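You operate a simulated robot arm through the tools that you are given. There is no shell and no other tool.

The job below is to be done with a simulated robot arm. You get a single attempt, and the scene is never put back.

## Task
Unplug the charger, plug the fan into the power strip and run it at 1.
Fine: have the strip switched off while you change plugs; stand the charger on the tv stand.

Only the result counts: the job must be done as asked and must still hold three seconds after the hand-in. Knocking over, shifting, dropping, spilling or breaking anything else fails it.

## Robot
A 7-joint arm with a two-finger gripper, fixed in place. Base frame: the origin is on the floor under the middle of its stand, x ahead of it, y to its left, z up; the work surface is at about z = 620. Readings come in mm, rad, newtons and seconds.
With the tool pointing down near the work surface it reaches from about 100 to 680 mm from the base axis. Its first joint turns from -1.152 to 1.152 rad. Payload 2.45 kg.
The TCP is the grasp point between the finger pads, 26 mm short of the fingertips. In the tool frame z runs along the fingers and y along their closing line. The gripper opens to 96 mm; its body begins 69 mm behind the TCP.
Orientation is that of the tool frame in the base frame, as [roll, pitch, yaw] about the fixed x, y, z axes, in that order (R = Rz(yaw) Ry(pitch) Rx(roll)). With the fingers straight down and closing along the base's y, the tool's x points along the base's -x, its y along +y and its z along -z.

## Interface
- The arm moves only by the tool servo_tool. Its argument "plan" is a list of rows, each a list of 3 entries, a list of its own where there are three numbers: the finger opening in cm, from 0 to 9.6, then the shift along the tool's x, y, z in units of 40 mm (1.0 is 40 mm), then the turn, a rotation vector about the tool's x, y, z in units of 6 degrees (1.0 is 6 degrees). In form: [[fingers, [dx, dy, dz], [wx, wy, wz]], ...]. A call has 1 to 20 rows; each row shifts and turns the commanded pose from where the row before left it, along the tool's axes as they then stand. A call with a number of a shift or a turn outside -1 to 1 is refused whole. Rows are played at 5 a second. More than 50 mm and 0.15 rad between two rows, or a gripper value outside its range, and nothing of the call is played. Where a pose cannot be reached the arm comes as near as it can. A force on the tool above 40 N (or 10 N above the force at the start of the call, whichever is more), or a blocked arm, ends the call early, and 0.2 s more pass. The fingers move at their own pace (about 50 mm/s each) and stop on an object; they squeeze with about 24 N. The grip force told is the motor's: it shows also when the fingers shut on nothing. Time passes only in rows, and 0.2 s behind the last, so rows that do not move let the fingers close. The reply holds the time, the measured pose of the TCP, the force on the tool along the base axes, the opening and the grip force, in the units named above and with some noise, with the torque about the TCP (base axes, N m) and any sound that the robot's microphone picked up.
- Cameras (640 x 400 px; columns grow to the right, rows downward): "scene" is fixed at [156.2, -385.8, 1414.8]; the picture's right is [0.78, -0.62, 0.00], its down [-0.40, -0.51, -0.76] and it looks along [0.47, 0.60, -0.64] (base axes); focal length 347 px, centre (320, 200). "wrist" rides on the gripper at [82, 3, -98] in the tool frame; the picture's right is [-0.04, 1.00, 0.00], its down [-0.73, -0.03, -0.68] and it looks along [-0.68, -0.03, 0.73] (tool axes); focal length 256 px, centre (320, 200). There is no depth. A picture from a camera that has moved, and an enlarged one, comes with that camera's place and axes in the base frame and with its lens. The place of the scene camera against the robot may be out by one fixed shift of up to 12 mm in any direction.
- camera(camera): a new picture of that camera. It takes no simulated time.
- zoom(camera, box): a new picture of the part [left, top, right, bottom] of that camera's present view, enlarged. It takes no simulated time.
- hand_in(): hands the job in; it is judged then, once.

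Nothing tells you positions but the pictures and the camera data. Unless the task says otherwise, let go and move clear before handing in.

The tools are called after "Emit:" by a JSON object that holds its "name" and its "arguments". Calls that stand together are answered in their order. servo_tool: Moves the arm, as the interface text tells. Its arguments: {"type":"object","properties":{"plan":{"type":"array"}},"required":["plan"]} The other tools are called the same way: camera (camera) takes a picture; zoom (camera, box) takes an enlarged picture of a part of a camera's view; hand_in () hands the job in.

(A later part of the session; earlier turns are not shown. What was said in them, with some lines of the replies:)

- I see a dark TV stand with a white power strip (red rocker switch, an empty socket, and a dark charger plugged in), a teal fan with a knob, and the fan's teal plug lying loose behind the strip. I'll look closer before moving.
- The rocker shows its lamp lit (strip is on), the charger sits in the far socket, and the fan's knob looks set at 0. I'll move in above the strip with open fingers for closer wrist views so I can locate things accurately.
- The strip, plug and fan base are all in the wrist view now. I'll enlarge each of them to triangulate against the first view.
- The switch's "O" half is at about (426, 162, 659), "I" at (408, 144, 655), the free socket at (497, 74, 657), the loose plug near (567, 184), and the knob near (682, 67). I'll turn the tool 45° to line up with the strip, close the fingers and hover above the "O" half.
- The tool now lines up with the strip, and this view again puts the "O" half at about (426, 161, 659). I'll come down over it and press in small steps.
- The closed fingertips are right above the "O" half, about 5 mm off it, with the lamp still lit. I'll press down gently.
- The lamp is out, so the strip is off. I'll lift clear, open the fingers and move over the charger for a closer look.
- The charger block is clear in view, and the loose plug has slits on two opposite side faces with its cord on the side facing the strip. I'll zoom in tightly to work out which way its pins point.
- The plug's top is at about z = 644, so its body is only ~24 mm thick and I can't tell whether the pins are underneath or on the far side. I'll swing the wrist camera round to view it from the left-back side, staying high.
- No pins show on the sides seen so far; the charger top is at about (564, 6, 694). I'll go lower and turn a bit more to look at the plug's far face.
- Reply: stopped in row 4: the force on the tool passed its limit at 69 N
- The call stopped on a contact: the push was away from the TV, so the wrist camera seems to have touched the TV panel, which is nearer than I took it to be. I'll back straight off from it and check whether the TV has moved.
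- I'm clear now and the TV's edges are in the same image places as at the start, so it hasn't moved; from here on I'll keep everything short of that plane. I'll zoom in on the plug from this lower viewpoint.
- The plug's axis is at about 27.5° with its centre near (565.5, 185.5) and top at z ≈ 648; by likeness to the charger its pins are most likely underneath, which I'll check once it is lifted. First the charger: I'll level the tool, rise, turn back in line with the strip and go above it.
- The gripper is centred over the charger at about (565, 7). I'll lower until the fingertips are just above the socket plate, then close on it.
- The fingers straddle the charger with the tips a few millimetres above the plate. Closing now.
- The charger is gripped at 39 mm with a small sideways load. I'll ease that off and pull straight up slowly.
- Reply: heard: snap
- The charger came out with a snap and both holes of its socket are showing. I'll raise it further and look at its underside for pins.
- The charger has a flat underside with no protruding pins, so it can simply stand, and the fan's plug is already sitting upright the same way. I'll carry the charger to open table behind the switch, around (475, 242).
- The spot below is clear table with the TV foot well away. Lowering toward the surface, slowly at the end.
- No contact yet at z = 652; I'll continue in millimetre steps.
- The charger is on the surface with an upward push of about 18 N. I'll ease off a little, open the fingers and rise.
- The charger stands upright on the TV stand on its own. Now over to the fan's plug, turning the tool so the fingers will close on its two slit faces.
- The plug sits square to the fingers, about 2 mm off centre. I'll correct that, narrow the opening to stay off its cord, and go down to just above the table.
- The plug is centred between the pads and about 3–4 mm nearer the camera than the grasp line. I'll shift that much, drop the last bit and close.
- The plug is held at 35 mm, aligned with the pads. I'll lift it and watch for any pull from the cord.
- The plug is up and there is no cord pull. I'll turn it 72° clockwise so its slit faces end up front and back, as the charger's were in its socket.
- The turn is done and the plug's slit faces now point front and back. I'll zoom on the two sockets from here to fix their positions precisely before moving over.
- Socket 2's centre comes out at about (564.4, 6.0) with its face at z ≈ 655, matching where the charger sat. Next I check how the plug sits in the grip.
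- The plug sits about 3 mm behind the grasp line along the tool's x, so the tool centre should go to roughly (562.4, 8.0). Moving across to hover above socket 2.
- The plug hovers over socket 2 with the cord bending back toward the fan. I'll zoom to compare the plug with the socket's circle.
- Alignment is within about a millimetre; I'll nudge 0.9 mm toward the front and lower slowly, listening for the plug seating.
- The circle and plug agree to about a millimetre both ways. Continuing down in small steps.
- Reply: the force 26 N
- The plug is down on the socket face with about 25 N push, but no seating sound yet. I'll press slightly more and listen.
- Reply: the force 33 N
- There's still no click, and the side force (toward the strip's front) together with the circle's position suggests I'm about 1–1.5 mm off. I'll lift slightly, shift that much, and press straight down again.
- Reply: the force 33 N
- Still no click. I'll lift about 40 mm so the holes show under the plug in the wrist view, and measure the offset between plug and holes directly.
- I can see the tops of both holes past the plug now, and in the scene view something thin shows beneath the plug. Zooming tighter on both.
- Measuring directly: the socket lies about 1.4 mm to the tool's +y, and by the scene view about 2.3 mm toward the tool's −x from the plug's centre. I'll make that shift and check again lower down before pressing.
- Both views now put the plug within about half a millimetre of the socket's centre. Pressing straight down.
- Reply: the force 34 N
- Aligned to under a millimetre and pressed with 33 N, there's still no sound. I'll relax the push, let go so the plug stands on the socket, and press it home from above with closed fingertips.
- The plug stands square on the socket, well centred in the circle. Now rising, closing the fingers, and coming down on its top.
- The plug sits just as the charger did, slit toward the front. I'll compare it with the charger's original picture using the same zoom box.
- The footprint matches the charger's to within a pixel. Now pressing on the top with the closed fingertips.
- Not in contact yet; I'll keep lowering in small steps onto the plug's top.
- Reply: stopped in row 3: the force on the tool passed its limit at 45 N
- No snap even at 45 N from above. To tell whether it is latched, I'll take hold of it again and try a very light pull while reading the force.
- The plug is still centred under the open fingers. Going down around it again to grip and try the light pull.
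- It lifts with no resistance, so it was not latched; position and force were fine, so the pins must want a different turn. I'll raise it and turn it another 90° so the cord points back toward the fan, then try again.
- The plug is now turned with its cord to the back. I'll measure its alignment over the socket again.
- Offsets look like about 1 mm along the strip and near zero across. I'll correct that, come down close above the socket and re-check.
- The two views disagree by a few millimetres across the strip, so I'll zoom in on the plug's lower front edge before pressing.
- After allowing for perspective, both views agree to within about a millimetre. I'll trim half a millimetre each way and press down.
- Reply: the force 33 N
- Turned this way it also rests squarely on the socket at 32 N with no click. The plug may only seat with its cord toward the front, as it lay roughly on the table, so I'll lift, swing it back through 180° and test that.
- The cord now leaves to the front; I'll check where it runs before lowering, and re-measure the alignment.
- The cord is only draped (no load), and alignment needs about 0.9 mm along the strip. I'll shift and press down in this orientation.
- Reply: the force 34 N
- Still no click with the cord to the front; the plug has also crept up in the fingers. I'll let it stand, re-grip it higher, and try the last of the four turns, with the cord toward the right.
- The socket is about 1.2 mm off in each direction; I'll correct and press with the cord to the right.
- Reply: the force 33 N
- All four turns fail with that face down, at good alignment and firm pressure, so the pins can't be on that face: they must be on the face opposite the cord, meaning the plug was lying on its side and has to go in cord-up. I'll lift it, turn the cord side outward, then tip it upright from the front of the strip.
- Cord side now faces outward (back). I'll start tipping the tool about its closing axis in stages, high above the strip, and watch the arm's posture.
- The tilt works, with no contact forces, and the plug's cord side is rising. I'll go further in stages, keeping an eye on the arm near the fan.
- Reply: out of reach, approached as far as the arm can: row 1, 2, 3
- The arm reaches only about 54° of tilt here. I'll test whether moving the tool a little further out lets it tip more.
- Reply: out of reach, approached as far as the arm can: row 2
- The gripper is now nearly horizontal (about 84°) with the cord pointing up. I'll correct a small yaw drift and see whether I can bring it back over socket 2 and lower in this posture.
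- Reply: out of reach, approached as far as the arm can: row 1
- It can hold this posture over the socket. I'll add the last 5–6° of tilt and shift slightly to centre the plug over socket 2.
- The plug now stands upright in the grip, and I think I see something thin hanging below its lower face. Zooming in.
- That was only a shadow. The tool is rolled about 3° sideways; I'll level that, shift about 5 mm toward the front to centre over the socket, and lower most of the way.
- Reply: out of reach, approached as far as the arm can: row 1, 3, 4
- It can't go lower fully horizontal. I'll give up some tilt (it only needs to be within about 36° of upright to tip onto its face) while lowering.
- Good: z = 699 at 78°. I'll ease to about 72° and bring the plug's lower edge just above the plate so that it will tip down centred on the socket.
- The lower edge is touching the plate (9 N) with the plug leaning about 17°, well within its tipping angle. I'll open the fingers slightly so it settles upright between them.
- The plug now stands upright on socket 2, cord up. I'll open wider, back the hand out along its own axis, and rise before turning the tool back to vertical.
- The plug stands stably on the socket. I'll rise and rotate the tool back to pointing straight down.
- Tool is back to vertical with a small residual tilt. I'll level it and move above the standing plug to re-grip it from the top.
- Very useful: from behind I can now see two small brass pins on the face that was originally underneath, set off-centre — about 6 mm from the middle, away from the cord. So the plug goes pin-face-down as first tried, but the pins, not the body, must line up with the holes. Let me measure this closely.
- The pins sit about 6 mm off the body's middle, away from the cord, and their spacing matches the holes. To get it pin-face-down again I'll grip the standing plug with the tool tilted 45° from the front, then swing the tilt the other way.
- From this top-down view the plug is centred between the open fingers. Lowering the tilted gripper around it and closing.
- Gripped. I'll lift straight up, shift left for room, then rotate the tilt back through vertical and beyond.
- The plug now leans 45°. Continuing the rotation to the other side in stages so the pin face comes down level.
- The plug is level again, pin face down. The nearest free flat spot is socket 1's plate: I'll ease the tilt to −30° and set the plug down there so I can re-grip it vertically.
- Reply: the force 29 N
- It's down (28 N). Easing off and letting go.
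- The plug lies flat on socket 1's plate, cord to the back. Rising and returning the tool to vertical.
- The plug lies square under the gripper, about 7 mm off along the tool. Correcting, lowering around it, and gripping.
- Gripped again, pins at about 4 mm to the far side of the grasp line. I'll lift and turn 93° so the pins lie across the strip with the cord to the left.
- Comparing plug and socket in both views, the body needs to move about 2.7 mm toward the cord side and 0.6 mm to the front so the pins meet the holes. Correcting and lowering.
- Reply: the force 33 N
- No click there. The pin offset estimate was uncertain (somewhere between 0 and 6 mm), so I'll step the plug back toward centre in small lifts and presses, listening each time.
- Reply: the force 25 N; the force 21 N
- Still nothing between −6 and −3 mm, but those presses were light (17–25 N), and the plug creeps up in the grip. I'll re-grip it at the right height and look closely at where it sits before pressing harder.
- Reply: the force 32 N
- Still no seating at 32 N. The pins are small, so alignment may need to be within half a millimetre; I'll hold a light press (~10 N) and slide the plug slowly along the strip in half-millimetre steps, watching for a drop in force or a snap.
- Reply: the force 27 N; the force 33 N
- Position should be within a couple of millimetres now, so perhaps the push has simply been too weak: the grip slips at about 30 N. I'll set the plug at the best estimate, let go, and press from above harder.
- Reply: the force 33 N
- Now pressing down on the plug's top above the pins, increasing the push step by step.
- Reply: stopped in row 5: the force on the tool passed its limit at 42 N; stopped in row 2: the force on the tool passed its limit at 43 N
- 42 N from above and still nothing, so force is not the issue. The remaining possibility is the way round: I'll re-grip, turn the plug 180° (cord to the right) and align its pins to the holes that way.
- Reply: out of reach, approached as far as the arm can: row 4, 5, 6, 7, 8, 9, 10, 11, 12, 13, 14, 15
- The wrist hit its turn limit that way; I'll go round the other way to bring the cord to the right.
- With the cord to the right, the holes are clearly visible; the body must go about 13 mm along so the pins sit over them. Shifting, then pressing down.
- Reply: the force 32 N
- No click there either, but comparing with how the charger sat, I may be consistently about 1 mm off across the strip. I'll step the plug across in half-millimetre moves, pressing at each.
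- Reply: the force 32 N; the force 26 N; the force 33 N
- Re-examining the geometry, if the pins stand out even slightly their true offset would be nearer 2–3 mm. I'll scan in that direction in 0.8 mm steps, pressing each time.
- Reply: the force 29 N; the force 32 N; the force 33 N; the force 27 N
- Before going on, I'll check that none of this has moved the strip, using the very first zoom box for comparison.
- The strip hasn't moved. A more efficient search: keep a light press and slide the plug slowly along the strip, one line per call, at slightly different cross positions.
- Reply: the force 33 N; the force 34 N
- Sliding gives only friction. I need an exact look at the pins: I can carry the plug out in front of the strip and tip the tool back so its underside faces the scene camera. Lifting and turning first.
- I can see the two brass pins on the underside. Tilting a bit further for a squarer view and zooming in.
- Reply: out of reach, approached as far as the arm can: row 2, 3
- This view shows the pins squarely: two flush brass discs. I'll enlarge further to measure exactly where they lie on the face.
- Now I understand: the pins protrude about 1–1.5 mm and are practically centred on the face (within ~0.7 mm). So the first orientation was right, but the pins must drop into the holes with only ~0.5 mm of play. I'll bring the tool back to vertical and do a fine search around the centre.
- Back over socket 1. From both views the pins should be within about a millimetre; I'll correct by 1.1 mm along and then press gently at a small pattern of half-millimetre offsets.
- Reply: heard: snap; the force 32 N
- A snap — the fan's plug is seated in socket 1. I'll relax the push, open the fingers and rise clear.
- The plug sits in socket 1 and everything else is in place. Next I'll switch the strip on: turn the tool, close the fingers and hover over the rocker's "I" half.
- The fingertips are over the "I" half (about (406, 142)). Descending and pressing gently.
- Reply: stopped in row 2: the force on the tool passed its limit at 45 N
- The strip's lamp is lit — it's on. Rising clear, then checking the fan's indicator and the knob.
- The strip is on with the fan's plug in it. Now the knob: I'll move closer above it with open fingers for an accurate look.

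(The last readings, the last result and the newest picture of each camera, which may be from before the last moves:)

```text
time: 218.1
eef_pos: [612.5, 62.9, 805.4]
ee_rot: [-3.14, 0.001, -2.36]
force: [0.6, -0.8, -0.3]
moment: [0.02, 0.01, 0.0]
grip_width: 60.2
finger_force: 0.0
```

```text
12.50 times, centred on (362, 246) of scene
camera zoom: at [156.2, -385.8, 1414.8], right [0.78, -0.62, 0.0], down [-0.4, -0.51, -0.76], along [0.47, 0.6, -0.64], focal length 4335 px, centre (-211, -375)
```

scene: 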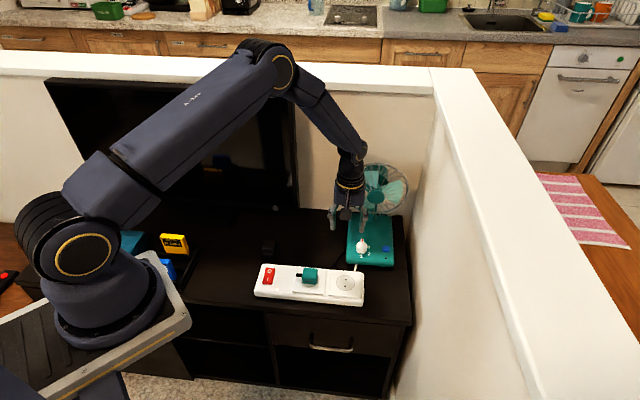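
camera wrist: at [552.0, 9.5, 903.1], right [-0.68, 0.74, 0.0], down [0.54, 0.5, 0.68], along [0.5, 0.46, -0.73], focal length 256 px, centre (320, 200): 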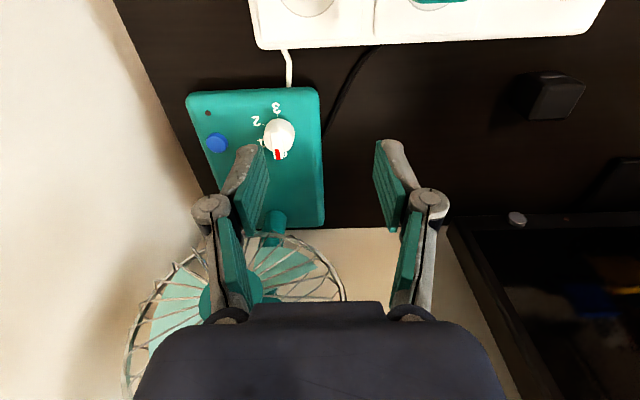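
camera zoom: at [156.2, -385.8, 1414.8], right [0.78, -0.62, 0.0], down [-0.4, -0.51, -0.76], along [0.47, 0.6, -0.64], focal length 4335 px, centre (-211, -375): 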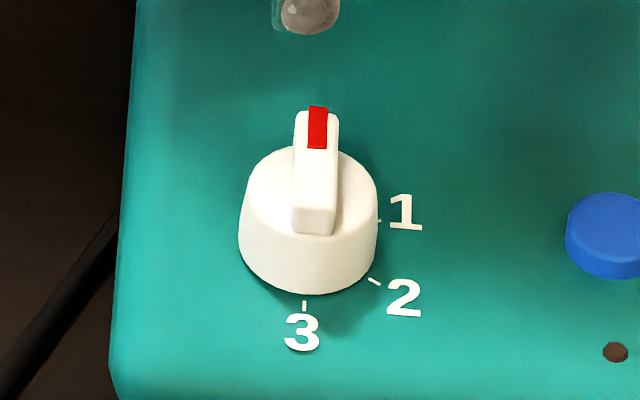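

The knob's bar is centred at about (681, 69), top at z ≈ 676, pointing to 0; position 1 is 60° clockwise. I'll lean the tool 6° back from the fan, move above the knob with the fingers straddling the bar, and check.

Emit:
{"name": "servo_tool", "arguments": {"plan": [[4, [0, 0, 0], [0, -1, 0]], [4, [-0.42, -0.3675, 0.4], [0, 0, 0]], [4, [-0.42, -0.3675, 0.4], [0, 0, 0]], [4, [-0.42, -0.3675, 0.4], [0, 0, 0]], [4, [0, 0, 0], [0, 0, 0]]]}}

Emit:
{"name": "camera", "arguments": {"camera": "wrist"}}

Emit:
{"name": "camera", "arguments": {"camera": "scene"}}

Emit:
{"name": "zoom", "arguments": {"camera": "wrist", "box": [250, 80, 390, 190]}}

```text
time: 219.3
eef_pos: [685.5, 70.9, 763.8]
ee_rot: [-3.14, 0.104, -2.359]
force: [-0.2, -0.5, -0.5]
moment: [0.03, -0.02, -0.02]
grip_width: 39.9
finger_force: 0.1
```

```text
taken
camera wrist: at [616.7, 10.3, 852.6], right [-0.68, 0.74, 0.0], down [0.49, 0.44, 0.75], along [0.55, 0.51, -0.66], focal length 256 px, centre (320, 200)
```

wrist: 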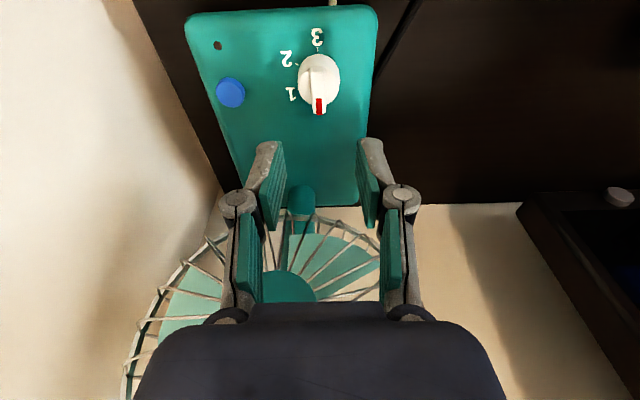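

```text
taken
```

scene: 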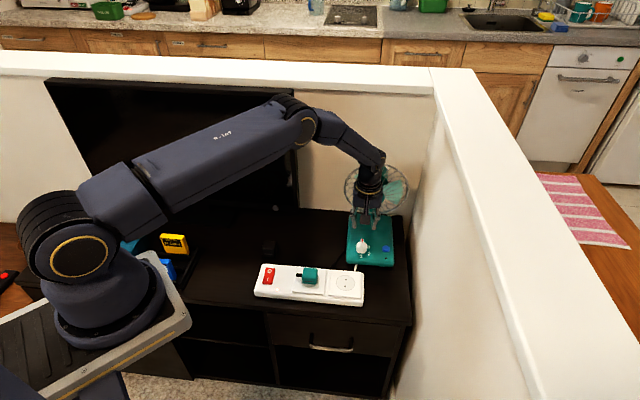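

```text
3.64 times, centred on (320, 135) of wrist
camera zoom: at [616.7, 10.3, 852.6], right [-0.68, 0.74, 0.0], down [0.49, 0.44, 0.75], along [0.55, 0.51, -0.66], focal length 931 px, centre (320, 436)
```

zoom: 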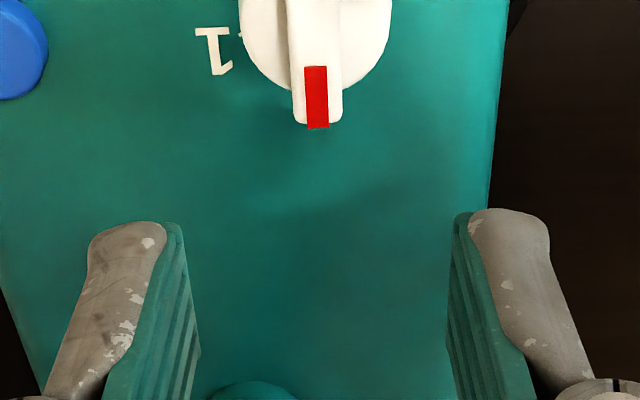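

Emit:
{"name": "zoom", "arguments": {"camera": "wrist", "box": [260, 30, 380, 130]}}

Emit:
{"name": "zoom", "arguments": {"camera": "scene", "box": [330, 150, 420, 270]}}

```text
4.00 times, centred on (320, 80) of wrist
camera zoom: at [616.7, 10.3, 852.6], right [-0.68, 0.74, 0.0], down [0.49, 0.44, 0.75], along [0.55, 0.51, -0.66], focal length 1024 px, centre (320, 680)
```

zoom: 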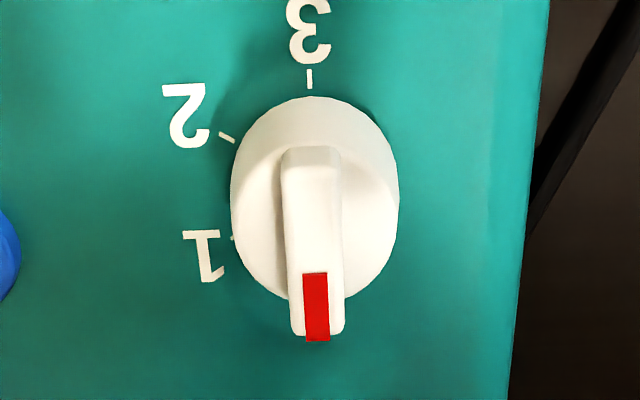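

```text
3.33 times, centred on (375, 210) of scene
camera zoom: at [156.2, -385.8, 1414.8], right [0.78, -0.62, 0.0], down [-0.4, -0.51, -0.76], along [0.47, 0.6, -0.64], focal length 1156 px, centre (137, 167)
```

zoom: 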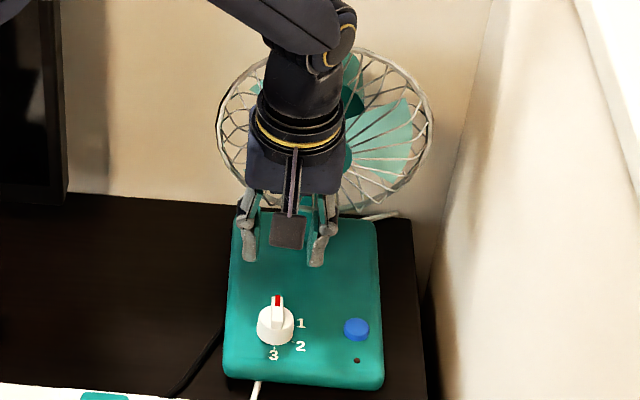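

Bar centre confirmed at (680.8, 68.7). Lowering the open fingers over it, stopping a little above to check.

Emit:
{"name": "servo_tool", "arguments": {"plan": [[4, [0.14, -0.01, 0.625], [0, 0, 0]], [4, [0.14, -0.01, 0.625], [0, 0, 0]], [4, [0, 0, 0], [0, 0, 0]]]}}

Emit:
{"name": "camera", "arguments": {"camera": "wrist"}}

Emit:
{"name": "zoom", "arguments": {"camera": "wrist", "box": [240, 80, 400, 220]}}

Emit:
{"name": "zoom", "arguments": {"camera": "scene", "box": [330, 200, 400, 270]}}

```text
time: 220.1
eef_pos: [679.3, 66.1, 712.4]
ee_rot: [-3.139, 0.104, -2.361]
force: [0.9, 0.3, 0.5]
moment: [-0.01, 0.0, -0.01]
grip_width: 40.0
finger_force: 0.1
```

```text
taken
camera wrist: at [611.8, 4.6, 801.3], right [-0.68, 0.74, 0.0], down [0.49, 0.44, 0.75], along [0.55, 0.51, -0.66], focal length 256 px, centre (320, 200)
```

wrist: 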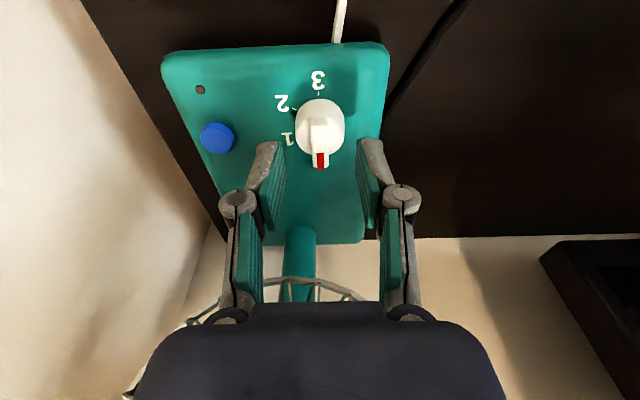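

```text
2.86 times, centred on (320, 150) of wrist
camera zoom: at [611.8, 4.6, 801.3], right [-0.68, 0.74, 0.0], down [0.49, 0.44, 0.75], along [0.55, 0.51, -0.66], focal length 731 px, centre (320, 343)
```

zoom: 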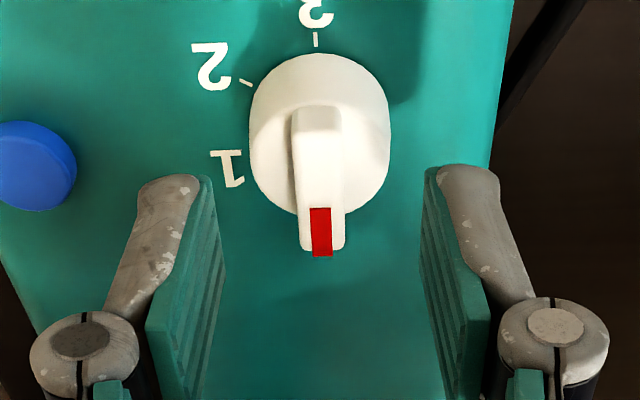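

```text
5.71 times, centred on (365, 235) of scene
camera zoom: at [156.2, -385.8, 1414.8], right [0.78, -0.62, 0.0], down [-0.4, -0.51, -0.76], along [0.47, 0.6, -0.64], focal length 1982 px, centre (63, 0)
```

zoom: 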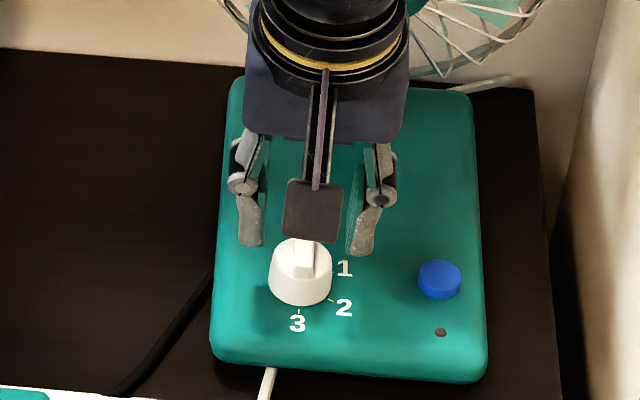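

The fingers straddle the bar evenly. Lowering the last 15 mm and closing on it.

Emit:
{"name": "servo_tool", "arguments": {"plan": [[4, [0.019, 0, 0.184], [0, 0, 0]], [4, [0.019, 0, 0.184], [0, 0, 0]], [4, [0, 0, 0], [0, 0, 0]]]}}

Emit:
{"name": "servo_tool", "arguments": {"plan": [[2.5, [0, 0, 0], [0, 0, 0]], [0, [0, 0, 0], [0, 0, 0]], [0, [0, 0, 0], [0, 0, 0]], [0, [0, 0, 0], [0, 0, 0]]]}}

Emit:
{"name": "zoom", "arguments": {"camera": "wrist", "box": [240, 80, 400, 220]}}

Emit:
{"name": "zoom", "arguments": {"camera": "scene", "box": [330, 200, 400, 270]}}

```text
time: 220.9
eef_pos: [679.6, 66.3, 697.8]
ee_rot: [-3.14, 0.105, -2.359]
force: [1.2, -0.8, 0.2]
moment: [-0.02, -0.01, 0.05]
grip_width: 40.1
finger_force: 0.0
```

```text
time: 221.9
eef_pos: [679.7, 66.1, 698.2]
ee_rot: [-3.137, 0.103, -2.361]
force: [1.1, -1.7, 0.0]
moment: [-0.01, 0.0, -0.03]
grip_width: 9.6
finger_force: 24.1
```

```text
2.86 times, centred on (320, 150) of wrist
camera zoom: at [611.8, 4.8, 786.7], right [-0.68, 0.74, 0.0], down [0.49, 0.44, 0.75], along [0.55, 0.51, -0.66], focal length 731 px, centre (320, 343)
```

zoom: 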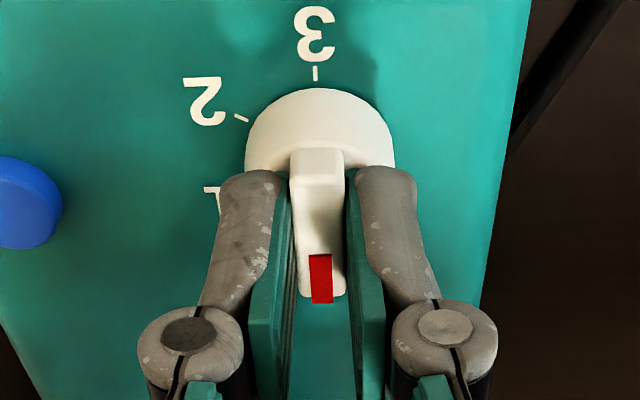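

```text
5.71 times, centred on (365, 235) of scene
camera zoom: at [156.3, -385.8, 1414.8], right [0.78, -0.62, 0.0], down [-0.4, -0.51, -0.76], along [0.47, 0.6, -0.64], focal length 1982 px, centre (63, 0)
```

zoom: 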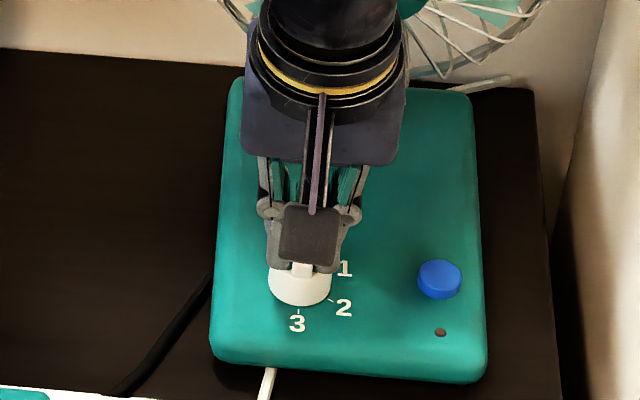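

The bar is gripped (9.6 mm). Turning clockwise about the knob's axis, first half of the 60°.

Emit:
{"name": "servo_tool", "arguments": {"plan": [[0, [0, 0.0065, 0], [0.1045, 0, 0.9945]], [0, [0, 0.0065, 0], [0.1045, 0, 0.9945]], [0, [0, 0.0065, 0], [0.1045, 0, 0.9945]], [0, [0, 0.0065, 0], [0.1045, 0, 0.9945]], [0, [0, 0.0065, 0], [0.1045, 0, 0.9945]], [0, [0, 0, 0], [0, 0, 0]]]}}

Emit:
{"name": "zoom", "arguments": {"camera": "wrist", "box": [240, 80, 400, 220]}}

Emit:
{"name": "zoom", "arguments": {"camera": "scene", "box": [330, 200, 400, 270]}}

```text
time: 223.3
eef_pos: [679.1, 66.2, 697.7]
ee_rot: [-3.138, 0.106, -2.884]
force: [3.7, -9.4, 0.6]
moment: [-0.32, 0.4, -0.02]
grip_width: 9.8
finger_force: 24.1
```

```text
2.86 times, centred on (320, 150) of wrist
camera zoom: at [589.3, 47.7, 786.7], right [-0.22, 0.98, 0.0], down [0.64, 0.14, 0.75], along [0.73, 0.16, -0.66], focal length 731 px, centre (320, 343)
```

zoom: 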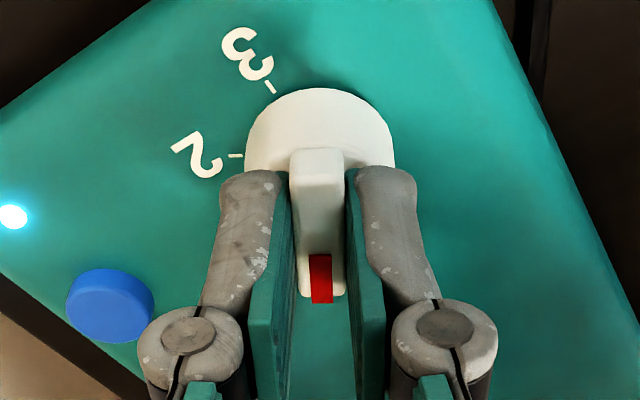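

```text
5.71 times, centred on (365, 235) of scene
camera zoom: at [156.3, -385.9, 1414.7], right [0.78, -0.62, 0.0], down [-0.4, -0.51, -0.76], along [0.47, 0.6, -0.64], focal length 1982 px, centre (63, 0)
```

zoom: 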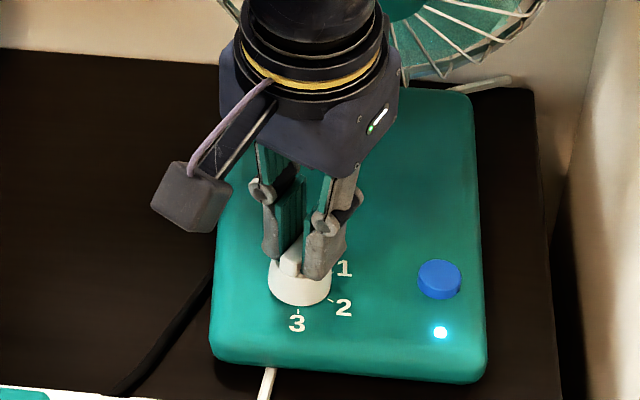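

The fan's indicator just lit up — it has power. Continuing the turn to the "1" mark, easing a small sideways load as I go.

Emit:
{"name": "servo_tool", "arguments": {"plan": [[0, [0, -0.01, 0], [0.1045, 0, 0.9945]], [0, [0, -0.005, 0], [0.1045, 0, 0.9945]], [0, [0, 0.002, 0], [0.1045, 0, 0.9945]], [0, [0, 0.005, 0], [0.1045, 0, 0.9945]], [0, [0, 0.005, 0], [0.1045, 0, 0.9945]], [0, [0, 0, 0], [0, 0, 0]]]}}

Emit:
{"name": "zoom", "arguments": {"camera": "wrist", "box": [240, 80, 400, 220]}}

Emit:
{"name": "zoom", "arguments": {"camera": "scene", "box": [330, 200, 400, 270]}}

Emit:
{"name": "camera", "arguments": {"camera": "scene"}}

```text
time: 224.7
eef_pos: [678.9, 67.7, 698.6]
ee_rot: [-3.139, 0.107, 2.872]
force: [0.6, -7.0, 3.6]
moment: [-0.07, 0.41, -0.02]
grip_width: 9.8
finger_force: 24.2
```

```text
2.86 times, centred on (320, 150) of wrist
camera zoom: at [591.2, 95.6, 786.6], right [0.3, 0.95, 0.0], down [0.63, -0.2, 0.75], along [0.72, -0.23, -0.66], focal length 731 px, centre (320, 343)
```

zoom: 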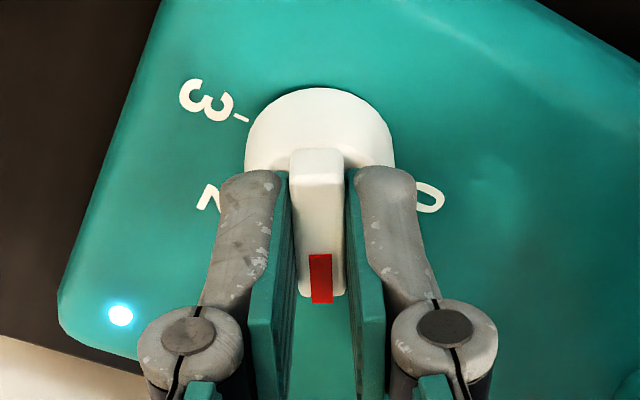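

```text
5.71 times, centred on (365, 235) of scene
camera zoom: at [156.2, -385.9, 1414.8], right [0.78, -0.62, 0.0], down [-0.4, -0.51, -0.76], along [0.47, 0.6, -0.64], focal length 1982 px, centre (63, 0)
```

zoom: 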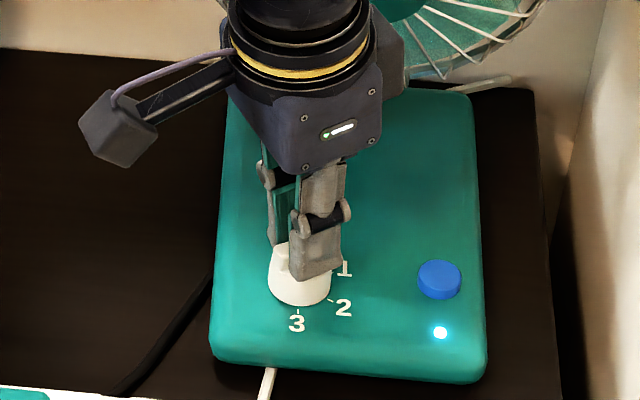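

```text
taken
```

scene: 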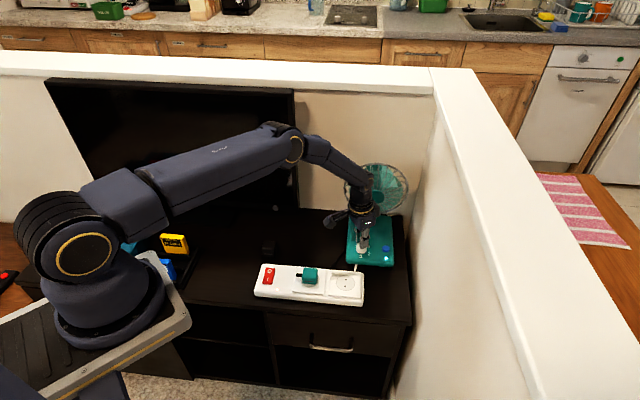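

The knob is turned 60° to 1, the indicator is lit and the blades are blurred with motion. I'll open the fingers and lift straight off.

Emit:
{"name": "servo_tool", "arguments": {"plan": [[1.4, [0, 0, 0], [0, 0, 0]], [2.5, [0, 0, 0], [0, 0, 0]], [4, [0, 0, 0], [0, 0, 0]], [4, [0, 0, -0.3], [0, 0, 0]], [4, [0, 0, -0.8], [0, 0, 0]], [4, [0, 0, -0.8], [0, 0, 0]], [4, [0, 0, -0.8], [0, 0, 0]], [4, [0, 0, 0], [0, 0, 0]]]}}

Emit:
{"name": "camera", "arguments": {"camera": "scene"}}

Emit:
{"name": "zoom", "arguments": {"camera": "wrist", "box": [240, 60, 400, 200]}}

Emit:
{"name": "zoom", "arguments": {"camera": "scene", "box": [330, 150, 420, 276]}}

```text
time: 226.5
eef_pos: [668.6, 69.9, 807.6]
ee_rot: [-3.139, 0.106, 2.876]
force: [0.6, -0.4, 0.2]
moment: [-0.02, 0.0, -0.01]
grip_width: 40.3
finger_force: 0.0
```

```text
taken
```

scene: 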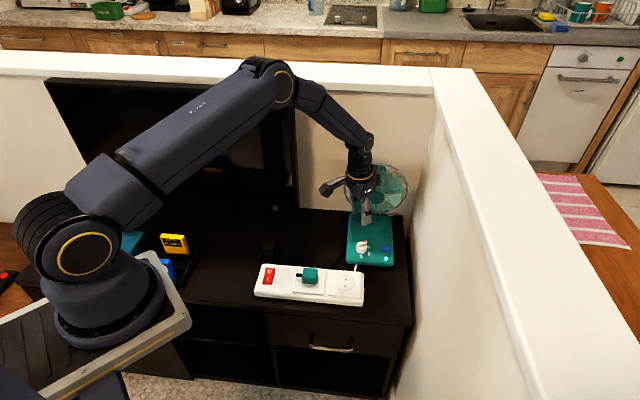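

```text
2.86 times, centred on (320, 130) of wrist
camera zoom: at [580.2, 99.4, 894.8], right [0.3, 0.95, 0.0], down [0.63, -0.2, 0.75], along [0.72, -0.22, -0.66], focal length 731 px, centre (320, 400)
```

zoom: 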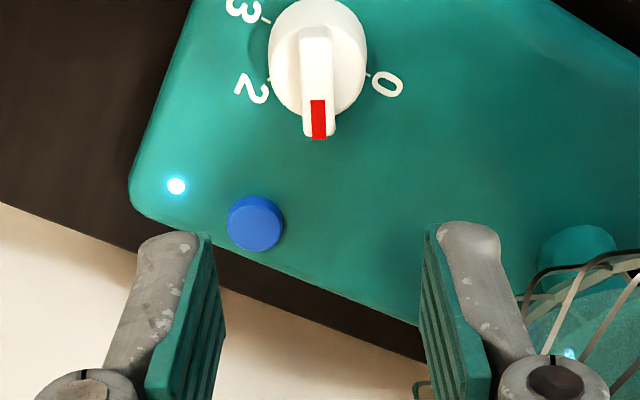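

```text
3.17 times, centred on (375, 213) of scene
camera zoom: at [156.2, -385.8, 1414.8], right [0.78, -0.62, 0.0], down [-0.4, -0.51, -0.76], along [0.47, 0.6, -0.64], focal length 1101 px, centre (145, 159)
```

zoom: 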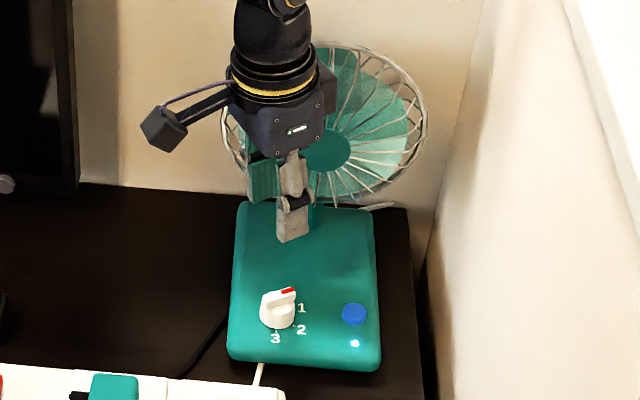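

The fan is running with the knob at 1 and its lamp lit. I'll back the hand away from the fan toward the base and then inspect everything.

Emit:
{"name": "servo_tool", "arguments": {"plan": [[4, [0.6, 0, -0.1], [0, 0, 0]], [4, [0.9, 0, -0.15], [0, 0, 0]], [4, [0.9, 0, -0.2], [0, 0, 0]], [4, [0.9, 0, -0.2], [0, 0, 0]], [4, [0.9, 0, -0.2], [0, 0, 0]], [4, [0.9, 0, -0.2], [0, 0, 0]], [4, [0, 0, 0], [0, 1, 0]], [4, [0, 0, 0], [0, 0, 0]]]}}

Emit:
{"name": "camera", "arguments": {"camera": "scene"}}

Emit:
{"name": "zoom", "arguments": {"camera": "scene", "box": [330, 150, 420, 276]}}

Emit:
{"name": "zoom", "arguments": {"camera": "scene", "box": [240, 220, 420, 332]}}

Emit:
{"name": "zoom", "arguments": {"camera": "scene", "box": [345, 230, 380, 262]}}

```text
time: 228.3
eef_pos: [467.7, 123.8, 825.2]
ee_rot: [-3.14, 0.003, 2.877]
force: [0.3, 0.2, 0.1]
moment: [-0.02, 0.03, -0.01]
grip_width: 39.9
finger_force: 0.2
```

```text
taken
```

scene: 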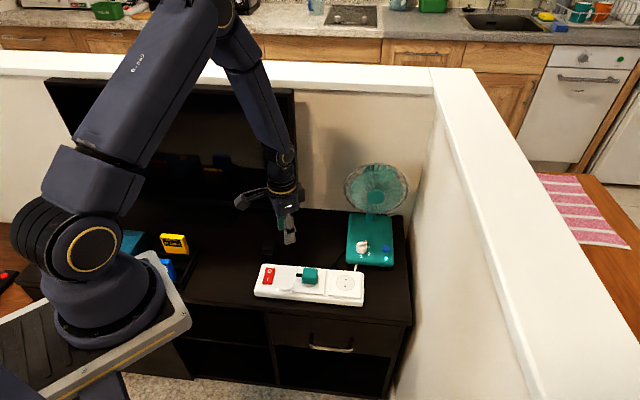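

```text
3.17 times, centred on (375, 213) of scene
camera zoom: at [156.2, -385.8, 1414.8], right [0.78, -0.62, 0.0], down [-0.4, -0.51, -0.76], along [0.47, 0.6, -0.64], focal length 1101 px, centre (145, 159)
```

zoom: 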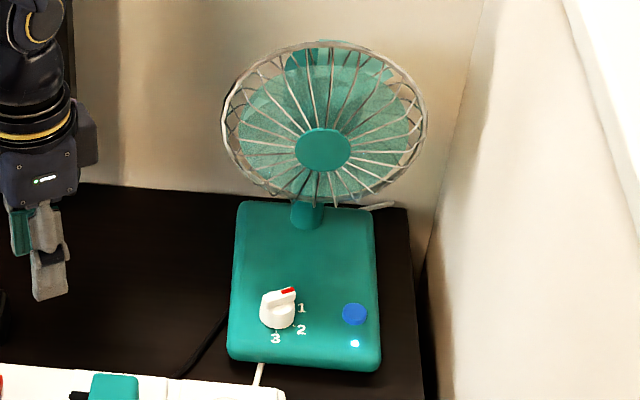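

```text
3.56 times, centred on (330, 276) of scene
camera zoom: at [156.2, -385.8, 1414.8], right [0.78, -0.62, 0.0], down [-0.4, -0.51, -0.76], along [0.47, 0.6, -0.64], focal length 1233 px, centre (284, -70)
```

zoom: 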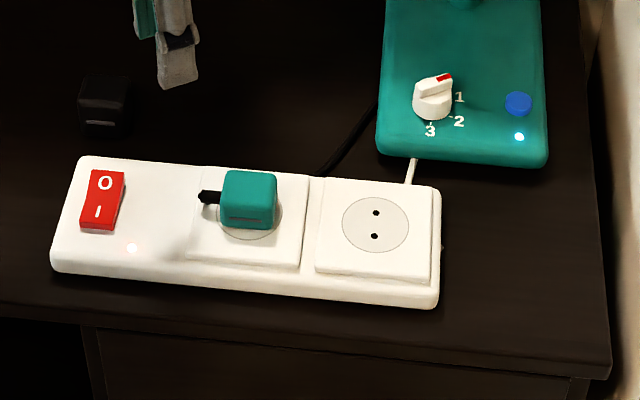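

```text
12.50 times, centred on (362, 246) of scene
camera zoom: at [156.2, -385.8, 1414.8], right [0.78, -0.62, 0.0], down [-0.4, -0.51, -0.76], along [0.47, 0.6, -0.64], focal length 4335 px, centre (-211, -375)
```

zoom: 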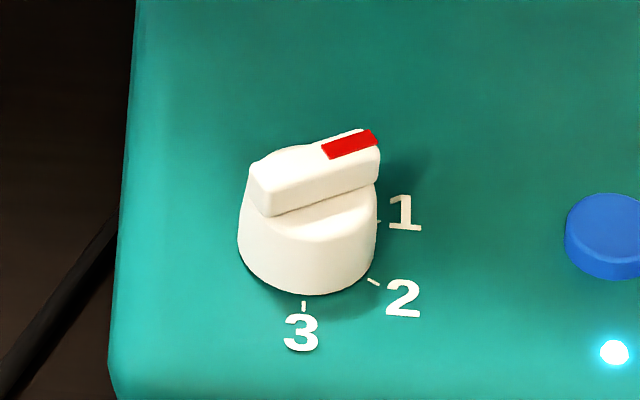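

The fan is running, the knob points at 1, the strip's lamp is lit, and the strip and fan base are where they started. I'll check the charger and TV once more and lift the arm further clear before handing in.

Emit:
{"name": "servo_tool", "arguments": {"plan": [[4, [0, 0, -0.8], [0, 0, 0]], [4, [0, 0, -0.8], [0, 0, 0]], [4, [0.5, 0, -0.5], [0, 0, 0]], [4, [0, 0, 0], [0, 0, 0]], [4, [0, 0, 0], [0, 0, 0]], [4, [0, 0, 0], [0, 0, 0]]]}}

Emit:
{"name": "camera", "arguments": {"camera": "scene"}}

Emit:
{"name": "zoom", "arguments": {"camera": "scene", "box": [240, 200, 330, 310]}}

Emit:
{"name": "zoom", "arguments": {"camera": "scene", "box": [330, 150, 420, 276]}}

```text
time: 229.7
eef_pos: [447.9, 129.9, 910.3]
ee_rot: [-3.141, 0.001, 2.877]
force: [0.6, 0.8, 0.2]
moment: [0.02, -0.02, 0.0]
grip_width: 40.1
finger_force: 0.0
```

```text
taken
```

scene: 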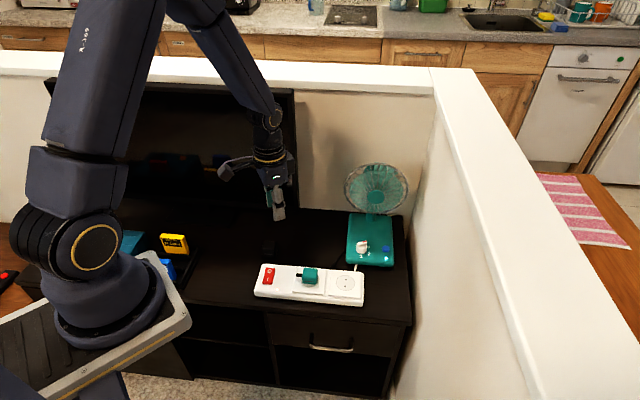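

```text
3.64 times, centred on (285, 255) of scene
camera zoom: at [156.2, -385.8, 1414.8], right [0.78, -0.62, 0.0], down [-0.4, -0.51, -0.76], along [0.47, 0.6, -0.64], focal length 1261 px, centre (447, 0)
```

zoom: 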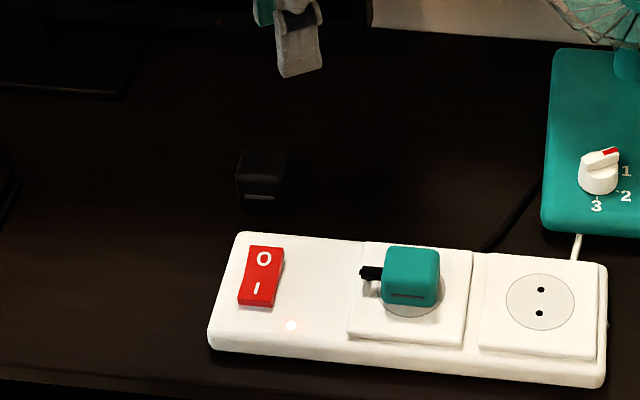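

```text
3.17 times, centred on (375, 213) of scene
camera zoom: at [156.2, -385.8, 1414.8], right [0.78, -0.62, 0.0], down [-0.4, -0.51, -0.76], along [0.47, 0.6, -0.64], focal length 1101 px, centre (145, 159)
```

zoom: 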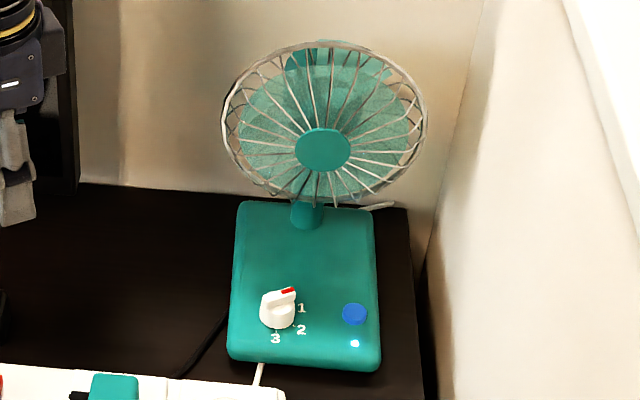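

Everything checks out in the pictures. The charger stands upright on the TV stand, the fan's plug is seated in the strip, the strip is on, and the fan is running at 1. The TV, strip and fan base look unmoved and the arm is clear, so I'm handing in.

Emit:
{"name": "hand_in", "arguments": {}}

```text
The job is handed in.
```

The fan is plugged into the power strip and running at 1, and the charger is unplugged and standing upright on the TV stand. I've handed the job in; no result came back.

- **Switch:** I turned the strip off before touching any plug and only turned it back on once the fan's plug had snapped in. Its lamp is lit.
- **Fan:** the plug is in the middle socket, next to the switch, not the one the charger came out of. The knob points at 1, the fan's lamp is lit and the blades are turning.
- **Contact with the TV:** early on, while I was looking at the plug, the wrist camera bumped the TV panel at 69 N before the arm stopped. The TV sits in the same place in the pictures as at the start, but I can't rule out a very small shift.
- **Strip and fan base:** it took many tries to seat the plug, pressing and sliding it on the strip. Neither the strip nor the fan base shows any shift compared with the first pictures.
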